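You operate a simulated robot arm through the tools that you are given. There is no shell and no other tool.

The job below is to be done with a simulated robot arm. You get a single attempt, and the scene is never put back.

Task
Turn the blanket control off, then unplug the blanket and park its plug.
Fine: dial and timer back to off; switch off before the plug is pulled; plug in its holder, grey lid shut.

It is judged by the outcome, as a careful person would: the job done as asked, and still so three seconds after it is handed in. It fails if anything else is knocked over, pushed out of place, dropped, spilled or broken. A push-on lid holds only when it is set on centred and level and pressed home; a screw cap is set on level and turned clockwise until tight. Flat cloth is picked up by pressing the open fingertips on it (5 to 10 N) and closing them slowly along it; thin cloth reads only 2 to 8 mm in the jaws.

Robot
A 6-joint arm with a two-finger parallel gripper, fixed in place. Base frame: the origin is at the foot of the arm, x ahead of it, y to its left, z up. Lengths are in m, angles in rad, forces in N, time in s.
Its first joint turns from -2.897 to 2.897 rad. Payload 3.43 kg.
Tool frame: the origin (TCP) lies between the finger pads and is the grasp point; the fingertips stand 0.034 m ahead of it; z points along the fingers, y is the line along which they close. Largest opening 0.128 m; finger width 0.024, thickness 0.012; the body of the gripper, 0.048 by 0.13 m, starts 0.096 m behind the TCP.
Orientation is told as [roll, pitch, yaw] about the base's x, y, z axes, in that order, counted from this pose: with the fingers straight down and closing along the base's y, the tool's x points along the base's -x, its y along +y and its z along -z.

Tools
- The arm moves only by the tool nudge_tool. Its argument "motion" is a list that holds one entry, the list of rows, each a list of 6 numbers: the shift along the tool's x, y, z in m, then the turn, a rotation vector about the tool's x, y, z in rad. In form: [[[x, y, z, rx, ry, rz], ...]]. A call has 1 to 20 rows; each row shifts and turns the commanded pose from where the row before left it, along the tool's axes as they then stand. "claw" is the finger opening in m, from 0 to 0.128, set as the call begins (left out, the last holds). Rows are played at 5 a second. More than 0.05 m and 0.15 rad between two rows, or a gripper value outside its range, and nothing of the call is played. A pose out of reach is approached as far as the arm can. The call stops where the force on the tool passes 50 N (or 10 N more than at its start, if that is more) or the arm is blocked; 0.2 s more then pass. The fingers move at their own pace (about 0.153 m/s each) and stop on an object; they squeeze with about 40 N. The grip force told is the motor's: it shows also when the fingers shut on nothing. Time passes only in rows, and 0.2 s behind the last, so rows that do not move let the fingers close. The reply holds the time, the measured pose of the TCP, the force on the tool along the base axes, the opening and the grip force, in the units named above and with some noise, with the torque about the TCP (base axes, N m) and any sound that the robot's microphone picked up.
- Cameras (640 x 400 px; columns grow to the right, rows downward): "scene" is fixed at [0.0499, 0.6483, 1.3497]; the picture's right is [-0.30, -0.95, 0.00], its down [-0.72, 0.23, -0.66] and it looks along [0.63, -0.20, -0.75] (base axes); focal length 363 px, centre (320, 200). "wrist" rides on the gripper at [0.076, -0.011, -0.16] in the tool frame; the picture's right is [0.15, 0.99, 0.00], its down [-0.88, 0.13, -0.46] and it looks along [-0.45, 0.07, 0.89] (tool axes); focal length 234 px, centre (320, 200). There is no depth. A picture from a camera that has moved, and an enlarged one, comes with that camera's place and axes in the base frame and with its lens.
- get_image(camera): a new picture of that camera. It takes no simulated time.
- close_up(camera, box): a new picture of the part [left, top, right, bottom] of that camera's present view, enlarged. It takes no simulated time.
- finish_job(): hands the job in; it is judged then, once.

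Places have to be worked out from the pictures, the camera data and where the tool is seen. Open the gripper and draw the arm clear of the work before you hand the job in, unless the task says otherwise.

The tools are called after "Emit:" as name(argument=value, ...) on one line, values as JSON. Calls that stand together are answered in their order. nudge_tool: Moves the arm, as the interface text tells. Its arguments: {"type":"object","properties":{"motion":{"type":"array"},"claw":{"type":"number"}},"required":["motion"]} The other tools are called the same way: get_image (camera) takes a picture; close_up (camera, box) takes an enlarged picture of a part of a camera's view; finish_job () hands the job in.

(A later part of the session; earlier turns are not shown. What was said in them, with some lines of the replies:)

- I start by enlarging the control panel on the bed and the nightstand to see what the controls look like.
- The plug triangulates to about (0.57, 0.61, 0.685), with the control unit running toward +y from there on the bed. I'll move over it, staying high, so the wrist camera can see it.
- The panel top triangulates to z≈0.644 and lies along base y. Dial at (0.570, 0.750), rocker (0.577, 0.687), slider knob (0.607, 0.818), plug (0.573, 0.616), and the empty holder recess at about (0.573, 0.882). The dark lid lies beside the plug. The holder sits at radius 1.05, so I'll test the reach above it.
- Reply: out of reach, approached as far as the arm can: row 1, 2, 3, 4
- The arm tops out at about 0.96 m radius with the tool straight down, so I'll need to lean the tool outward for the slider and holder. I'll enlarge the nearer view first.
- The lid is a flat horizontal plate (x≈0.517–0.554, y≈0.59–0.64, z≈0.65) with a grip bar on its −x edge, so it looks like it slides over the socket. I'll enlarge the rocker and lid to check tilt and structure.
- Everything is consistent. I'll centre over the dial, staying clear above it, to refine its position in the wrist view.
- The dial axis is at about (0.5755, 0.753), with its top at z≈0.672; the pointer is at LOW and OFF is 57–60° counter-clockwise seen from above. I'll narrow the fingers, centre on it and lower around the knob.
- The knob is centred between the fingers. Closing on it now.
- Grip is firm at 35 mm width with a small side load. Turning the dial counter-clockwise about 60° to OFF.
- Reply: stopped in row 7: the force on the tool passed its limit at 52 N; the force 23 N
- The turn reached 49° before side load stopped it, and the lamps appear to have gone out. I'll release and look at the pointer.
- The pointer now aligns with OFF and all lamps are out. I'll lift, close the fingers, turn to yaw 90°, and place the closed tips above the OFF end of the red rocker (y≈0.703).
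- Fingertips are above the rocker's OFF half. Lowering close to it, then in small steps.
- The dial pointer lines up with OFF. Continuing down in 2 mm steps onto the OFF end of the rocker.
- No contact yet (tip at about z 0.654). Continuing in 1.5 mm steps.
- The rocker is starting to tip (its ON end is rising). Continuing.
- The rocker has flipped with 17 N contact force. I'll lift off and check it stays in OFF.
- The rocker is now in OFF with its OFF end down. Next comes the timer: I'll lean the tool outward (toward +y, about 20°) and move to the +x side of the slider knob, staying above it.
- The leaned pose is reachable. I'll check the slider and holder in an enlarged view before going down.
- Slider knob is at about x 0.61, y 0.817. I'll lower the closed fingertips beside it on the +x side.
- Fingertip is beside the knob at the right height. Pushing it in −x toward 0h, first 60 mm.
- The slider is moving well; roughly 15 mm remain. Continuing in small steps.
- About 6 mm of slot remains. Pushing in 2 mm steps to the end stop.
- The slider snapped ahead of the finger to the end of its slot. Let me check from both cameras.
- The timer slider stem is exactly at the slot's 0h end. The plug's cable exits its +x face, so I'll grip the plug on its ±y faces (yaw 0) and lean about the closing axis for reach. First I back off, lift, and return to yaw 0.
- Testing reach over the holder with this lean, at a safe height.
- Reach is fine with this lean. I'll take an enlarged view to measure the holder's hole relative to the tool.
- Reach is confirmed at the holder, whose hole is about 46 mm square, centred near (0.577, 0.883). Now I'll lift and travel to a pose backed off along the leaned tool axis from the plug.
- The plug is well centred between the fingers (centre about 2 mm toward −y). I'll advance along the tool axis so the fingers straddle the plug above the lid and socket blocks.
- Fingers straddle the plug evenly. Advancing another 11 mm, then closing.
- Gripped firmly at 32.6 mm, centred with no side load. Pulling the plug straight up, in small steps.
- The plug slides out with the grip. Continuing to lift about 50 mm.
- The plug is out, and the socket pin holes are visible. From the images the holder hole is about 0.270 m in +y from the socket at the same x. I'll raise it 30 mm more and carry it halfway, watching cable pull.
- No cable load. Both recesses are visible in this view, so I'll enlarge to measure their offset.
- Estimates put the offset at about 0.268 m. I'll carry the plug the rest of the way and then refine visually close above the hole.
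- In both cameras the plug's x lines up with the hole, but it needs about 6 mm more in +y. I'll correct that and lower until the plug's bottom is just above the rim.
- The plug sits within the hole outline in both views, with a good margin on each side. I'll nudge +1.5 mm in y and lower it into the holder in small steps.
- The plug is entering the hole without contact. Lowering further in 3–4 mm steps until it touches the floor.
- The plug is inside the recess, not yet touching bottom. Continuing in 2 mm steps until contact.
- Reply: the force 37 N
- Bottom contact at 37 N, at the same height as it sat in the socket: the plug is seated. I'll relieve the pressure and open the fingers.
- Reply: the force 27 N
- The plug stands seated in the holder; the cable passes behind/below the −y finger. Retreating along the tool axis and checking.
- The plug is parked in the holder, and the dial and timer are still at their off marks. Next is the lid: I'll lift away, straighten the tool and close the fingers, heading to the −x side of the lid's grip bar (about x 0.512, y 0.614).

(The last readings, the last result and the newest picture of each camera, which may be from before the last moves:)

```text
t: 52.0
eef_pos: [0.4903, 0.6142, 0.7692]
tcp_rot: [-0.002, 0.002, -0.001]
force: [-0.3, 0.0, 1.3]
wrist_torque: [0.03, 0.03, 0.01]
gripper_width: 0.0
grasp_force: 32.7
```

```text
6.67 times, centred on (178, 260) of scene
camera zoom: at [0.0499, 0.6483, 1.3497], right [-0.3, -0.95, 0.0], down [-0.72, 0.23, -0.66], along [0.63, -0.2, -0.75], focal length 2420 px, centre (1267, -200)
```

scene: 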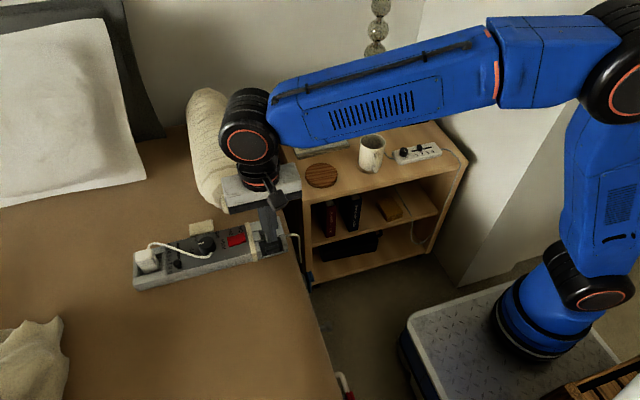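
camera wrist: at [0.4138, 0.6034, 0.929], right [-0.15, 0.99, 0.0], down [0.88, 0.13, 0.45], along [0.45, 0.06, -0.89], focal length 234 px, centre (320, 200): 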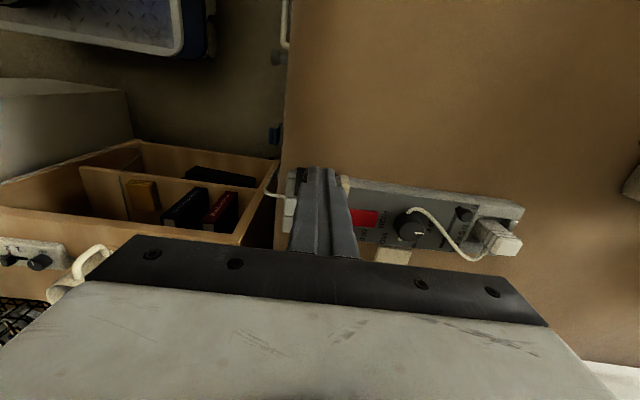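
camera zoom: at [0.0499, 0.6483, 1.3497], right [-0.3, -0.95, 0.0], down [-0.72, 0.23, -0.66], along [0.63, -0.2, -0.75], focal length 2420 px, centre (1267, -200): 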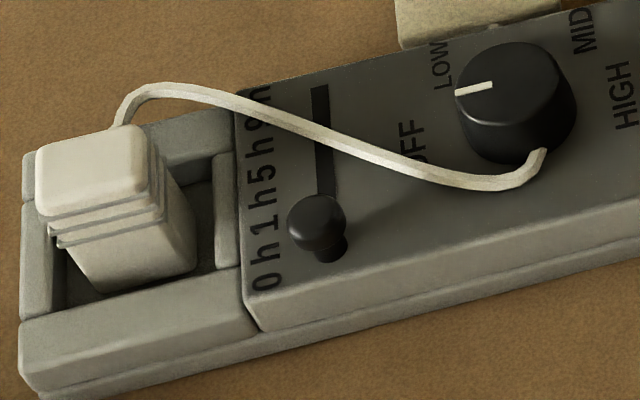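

The plug is upright in its holder, and the dial pointer and slider remain off. I'll lower the closed fingertips in front of the lid's grip bar, with about a 10 mm gap to the lid edge.

Emit:
nudge_tool(motion=[[[0.002, 0, 0.03, 0, 0, 0], [0, 0, 0.03, 0, 0, 0], [0, 0, 0.015, 0, 0, 0], [0, 0, 0.01, 0, 0, 0], [0, 0, 0, 0, 0, 0]]])

Emit:
close_up(camera="scene", box=[230, 210, 310, 280])

Emit:
close_up(camera="wrist", box=[240, 100, 400, 220])

```text
t: 53.2
eef_pos: [0.4889, 0.6148, 0.6844]
tcp_rot: [-0.002, 0.0, 0.001]
force: [-0.2, 1.0, -0.4]
wrist_torque: [-0.01, -0.01, 0.01]
gripper_width: 0.0
grasp_force: 32.7
```

```text
5.71 times, centred on (270, 245) of scene
camera zoom: at [0.0499, 0.6483, 1.3497], right [-0.3, -0.95, 0.0], down [-0.72, 0.23, -0.66], along [0.63, -0.2, -0.75], focal length 2074 px, centre (606, -57)
```

zoom: 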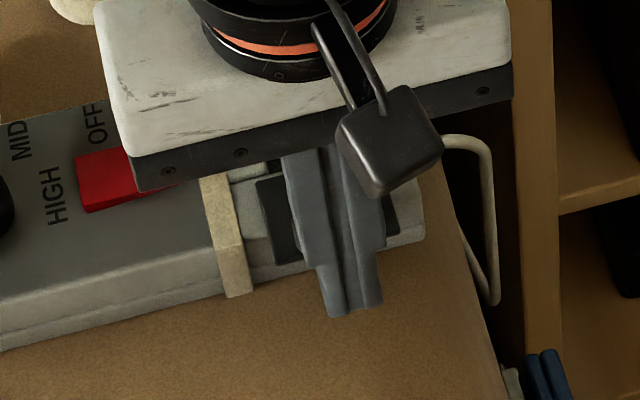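

```text
3.33 times, centred on (320, 160) of wrist
camera zoom: at [0.412, 0.6036, 0.8441], right [-0.15, 0.99, 0.0], down [0.88, 0.13, 0.45], along [0.45, 0.06, -0.89], focal length 781 px, centre (320, 333)
```

zoom: 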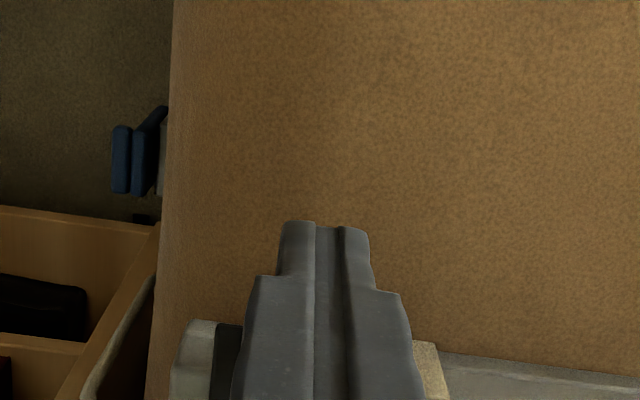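

Fingertips are in front of the lid. Pushing gently in +x with small steps.

Emit:
nudge_tool(motion=[[[-0.006, 0, 0, 0, 0, 0], [-0.006, 0, 0, 0, 0, 0], [-0.004, 0, 0, 0, 0, 0], [-0.004, 0, 0, 0, 0, 0], [-0.004, 0, 0, 0, 0, 0]]])

Emit:
close_up(camera="scene", box=[230, 210, 310, 280])

```text
t: 54.4
eef_pos: [0.5126, 0.6143, 0.6826]
tcp_rot: [-0.001, -0.002, 0.002]
force: [-0.2, 0.6, -0.6]
wrist_torque: [-0.04, 0.02, 0.0]
gripper_width: 0.0001
grasp_force: 32.7
```

```text
5.71 times, centred on (270, 245) of scene
camera zoom: at [0.0499, 0.6483, 1.3497], right [-0.3, -0.95, 0.0], down [-0.72, 0.23, -0.66], along [0.63, -0.2, -0.75], focal length 2074 px, centre (606, -57)
```

zoom: 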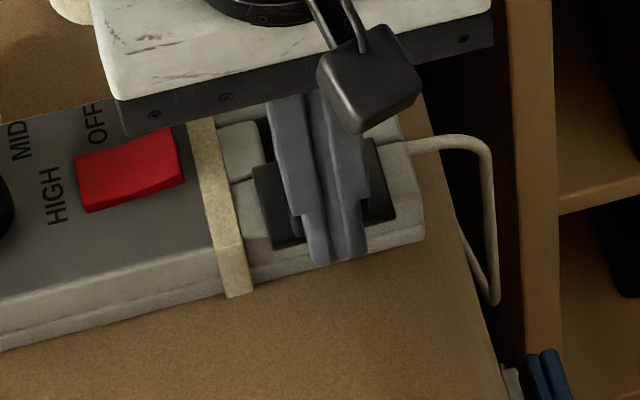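

The lid is sliding with almost no force. Continuing.

Emit:
nudge_tool(motion=[[[-0.005, 0, 0, 0, 0, 0], [-0.005, 0, 0, 0, 0, 0], [-0.005, 0, 0, 0, 0, 0], [0, 0, 0, 0, 0, 0]]])

Emit:
close_up(camera="scene", box=[230, 210, 310, 280])

```text
t: 55.4
eef_pos: [0.5263, 0.6148, 0.6835]
tcp_rot: [-0.001, 0.0, 0.0]
force: [-1.1, -0.8, -0.2]
wrist_torque: [0.01, 0.03, 0.01]
gripper_width: 0.0004
grasp_force: 33.2
```

```text
5.71 times, centred on (270, 245) of scene
camera zoom: at [0.0499, 0.6483, 1.3497], right [-0.3, -0.95, 0.0], down [-0.72, 0.23, -0.66], along [0.63, -0.2, -0.75], focal length 2074 px, centre (606, -57)
```

zoom: 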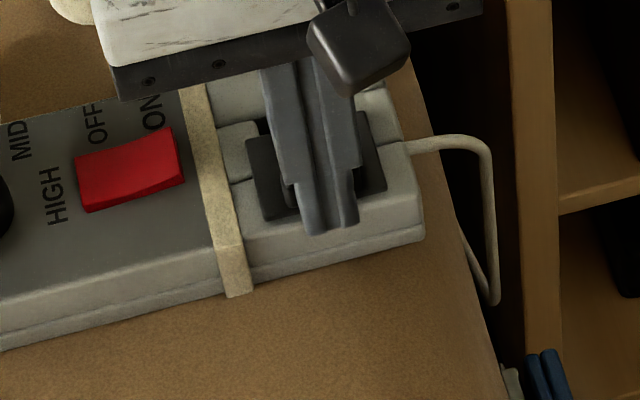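

Emit:
nudge_tool(motion=[[[-0.004, 0, 0, 0, 0, 0], [-0.003, 0, 0, 0, 0, 0], [-0.003, 0, 0, 0, 0, 0], [0, 0, 0, 0, 0, 0]]])

Emit:
close_up(camera="scene", box=[240, 210, 304, 260])

Emit:
get_image(camera="wrist")

```text
t: 56.4
eef_pos: [0.538, 0.615, 0.6837]
tcp_rot: [-0.001, 0.001, -0.001]
force: [0.4, 0.2, 0.2]
wrist_torque: [0.01, 0.0, -0.02]
gripper_width: 0.0
grasp_force: 33.7
```

```text
8.00 times, centred on (272, 235) of scene
camera zoom: at [0.0499, 0.6483, 1.3497], right [-0.3, -0.95, 0.0], down [-0.72, 0.23, -0.66], along [0.63, -0.2, -0.75], focal length 2904 px, centre (704, -80)
```

zoom: 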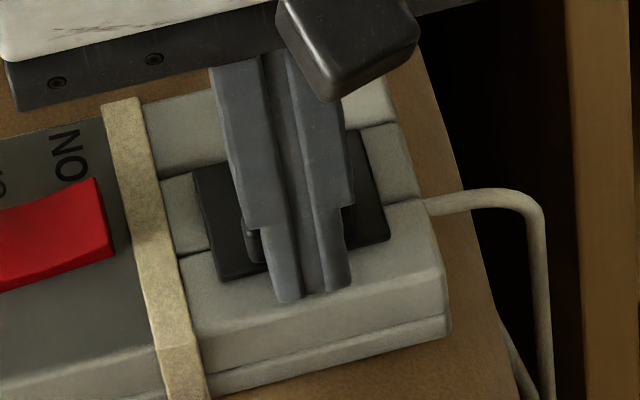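

```text
taken
camera wrist: at [0.461, 0.6038, 0.8438], right [-0.15, 0.99, 0.0], down [0.88, 0.13, 0.45], along [0.45, 0.06, -0.89], focal length 234 px, centre (320, 200)
```

wrist: 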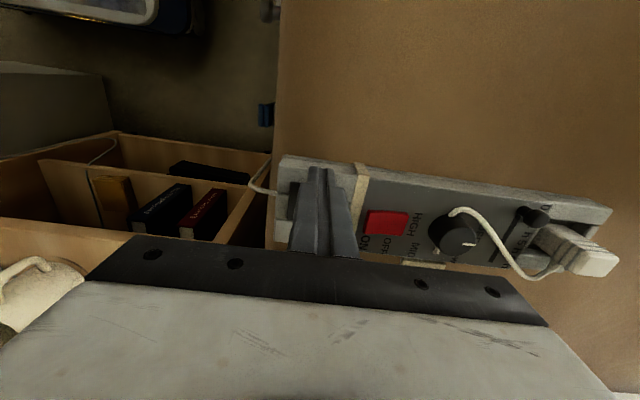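

The lid's +x edge is about at the socket's far edge; by projection it needs roughly 8–11 mm more. Pushing in small steps and watching for a stop.

Emit:
nudge_tool(motion=[[[-0.002, 0, 0, 0, 0, 0], [-0.002, 0, 0, 0, 0, 0], [-0.002, 0, 0, 0, 0, 0], [0, 0, 0, 0, 0, 0]]])

Emit:
close_up(camera="scene", box=[240, 210, 304, 260])

```text
t: 57.4
eef_pos: [0.5437, 0.6141, 0.6838]
tcp_rot: [-0.002, -0.001, 0.0]
force: [-0.3, -0.6, -0.1]
wrist_torque: [-0.01, 0.0, 0.01]
gripper_width: 0.0002
grasp_force: 33.5
```

```text
8.00 times, centred on (272, 235) of scene
camera zoom: at [0.0499, 0.6483, 1.3497], right [-0.3, -0.95, 0.0], down [-0.72, 0.23, -0.66], along [0.63, -0.2, -0.75], focal length 2904 px, centre (704, -80)
```

zoom: 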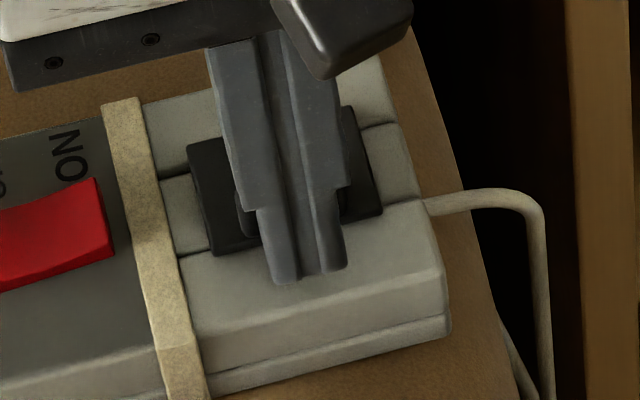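

The lid jumped ahead of the finger, apparently snapping closed over the socket. I'll back off and look.

Emit:
nudge_tool(motion=[[[0.02, 0, 0, 0, 0, 0], [0.03, 0, -0.03, 0, 0, 0], [0.03, 0, -0.04, 0, 0, 0], [0.03, 0, -0.04, 0, 0, 0], [0, 0, 0, 0, 0, 0]]])

Emit:
close_up(camera="scene", box=[240, 205, 304, 255])

Emit:
get_image(camera="wrist")

```text
t: 58.6
eef_pos: [0.4338, 0.6163, 0.794]
tcp_rot: [-0.003, 0.001, -0.001]
force: [-0.4, 0.1, 0.4]
wrist_torque: [0.0, -0.04, -0.01]
gripper_width: 0.0002
grasp_force: 32.5
```

```text
8.00 times, centred on (272, 230) of scene
camera zoom: at [0.0499, 0.6483, 1.3497], right [-0.3, -0.95, 0.0], down [-0.72, 0.23, -0.66], along [0.63, -0.2, -0.75], focal length 2904 px, centre (704, -40)
```

zoom: 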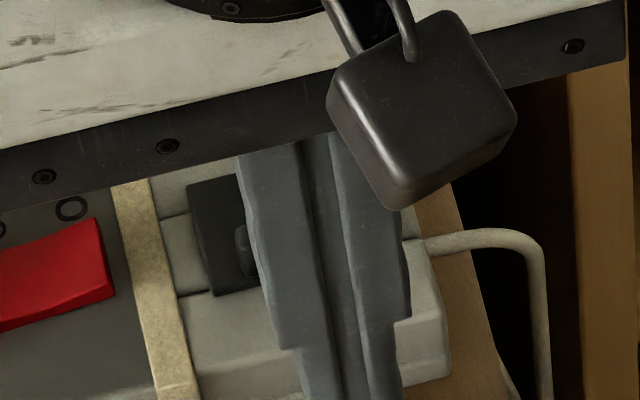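

```text
taken
camera wrist: at [0.3574, 0.6047, 0.9539], right [-0.15, 0.99, 0.0], down [0.88, 0.13, 0.45], along [0.45, 0.06, -0.89], focal length 234 px, centre (320, 200)
```

wrist: 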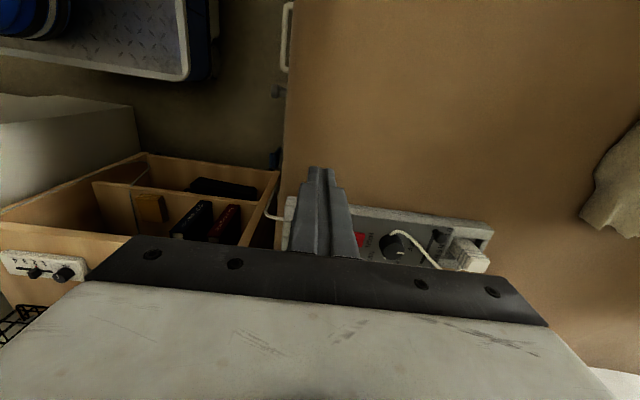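

The arm hides the lid; I'll raise and withdraw toward the starting pose, opening the gripper, to get a clear view.

Emit:
nudge_tool(motion=[[[0.005, 0, -0.04, 0, 0, 0], [0.005, 0, -0.04, 0, 0, 0], [0.005, 0, -0.04, 0, 0, 0], [0.005, 0, -0.04, 0, 0, 0], [0.005, 0, -0.04, 0, 0, 0], [0.005, -0.035, 0, 0, 0, 0], [0.005, -0.035, 0, 0, 0, 0], [0.005, -0.035, 0, 0, 0, 0], [0.005, -0.035, 0, 0, 0, 0], [0.005, -0.035, 0, 0, 0, 0], [0.005, -0.035, 0, 0, 0, 0], [0, 0, 0, 0, 0, 0]]])

Emit:
nudge_tool(motion=[[[0, 0, 0, 0, 0, 0], [0, 0, 0, 0, 0, 0], [0, 0, 0, 0, 0, 0]]], claw=0.128)

Emit:
get_image(camera="scene")

Emit:
close_up(camera="scene", box=[230, 205, 310, 265])

Emit:
close_up(camera="scene", box=[126, 220, 254, 300])

Emit:
get_image(camera="wrist")

```text
t: 61.2
eef_pos: [0.3796, 0.4048, 0.9946]
tcp_rot: [-0.003, 0.0, -0.001]
force: [-0.8, -0.4, -0.6]
wrist_torque: [-0.03, 0.02, -0.05]
gripper_width: 0.0
grasp_force: 33.2
```

```text
t: 62.0
eef_pos: [0.3787, 0.4061, 0.9961]
tcp_rot: [-0.003, 0.0, 0.0]
force: [0.5, 0.0, -0.5]
wrist_torque: [-0.01, -0.02, -0.01]
gripper_width: 0.1281
grasp_force: 0.1
```

```text
taken
```

scene: 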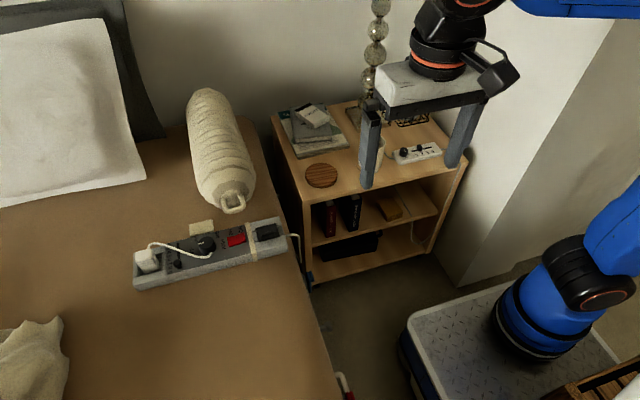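

```text
6.67 times, centred on (270, 235) of scene
camera zoom: at [0.0499, 0.6483, 1.3497], right [-0.3, -0.95, 0.0], down [-0.72, 0.23, -0.66], along [0.63, -0.2, -0.75], focal length 2420 px, centre (653, -33)
```

zoom: 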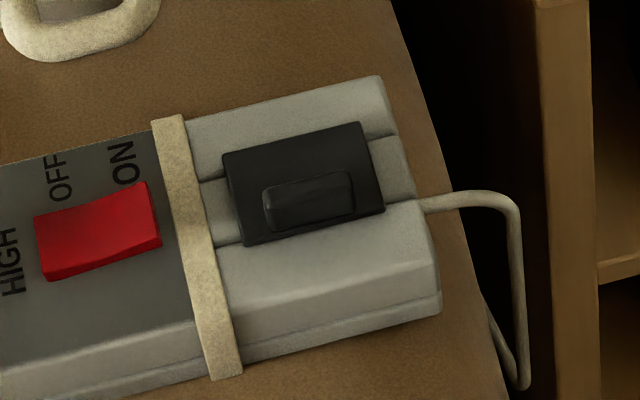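

```text
5.00 times, centred on (190, 260) of scene
camera zoom: at [0.0499, 0.6483, 1.3497], right [-0.3, -0.95, 0.0], down [-0.72, 0.23, -0.66], along [0.63, -0.2, -0.75], focal length 1815 px, centre (970, -100)
```

zoom: 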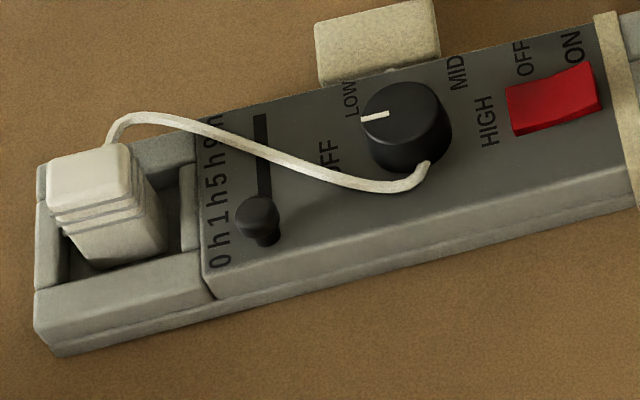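

```text
taken
camera wrist: at [0.3028, 0.3944, 1.1551], right [-0.15, 0.99, 0.0], down [0.88, 0.13, 0.45], along [0.45, 0.06, -0.89], focal length 234 px, centre (320, 200)
```

wrist: 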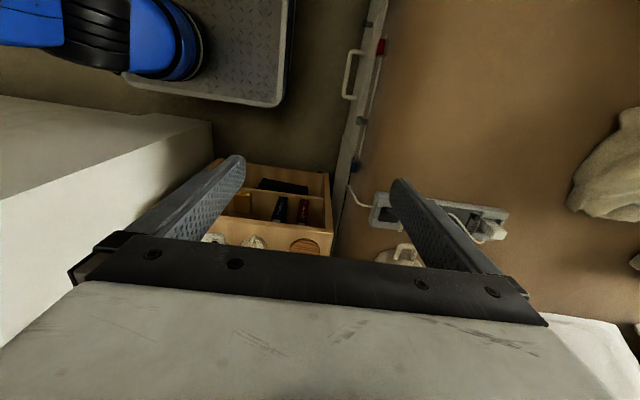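

The final views show everything as asked:
- The dial pointer is at OFF, the timer slider at 0h and the rocker on its OFF side, with the lamps out.
- The plug is upright in its holder.
- The lid is centred over the socket.
- The panel, blanket roll and nightstand items are where they started, and the arm is clear with the gripper open.

I'm handing the job in.

Emit:
finish_job()

```text
The job is handed in.
```

I turned the blanket control off, unplugged the blanket and parked its plug, and handed the job in; no result came back with the hand-in.

- **Controls:** the dial is at OFF, the timer is at 0h, and the red switch is on its OFF side. All of this was done before the plug was pulled, and the lamps had already gone out when the dial reached OFF.
- **Plug:** it came straight out and now stands upright in its holder at the other end of the unit.
- **Lid:** I took the dark sliding plate beside the socket to be the grey lid. It moved freely, jumped the last few millimetres as if it snapped shut, and now covers the socket evenly.
- **Cable:** its end now lies on the panel against the dial. At the start it ran over to the blanket roll. I saw no strain on it while carrying the plug, and the dial has not moved.

In the final pictures the unit, the blanket roll and the nightstand items are where they started. The arm is clear and the gripper is open.
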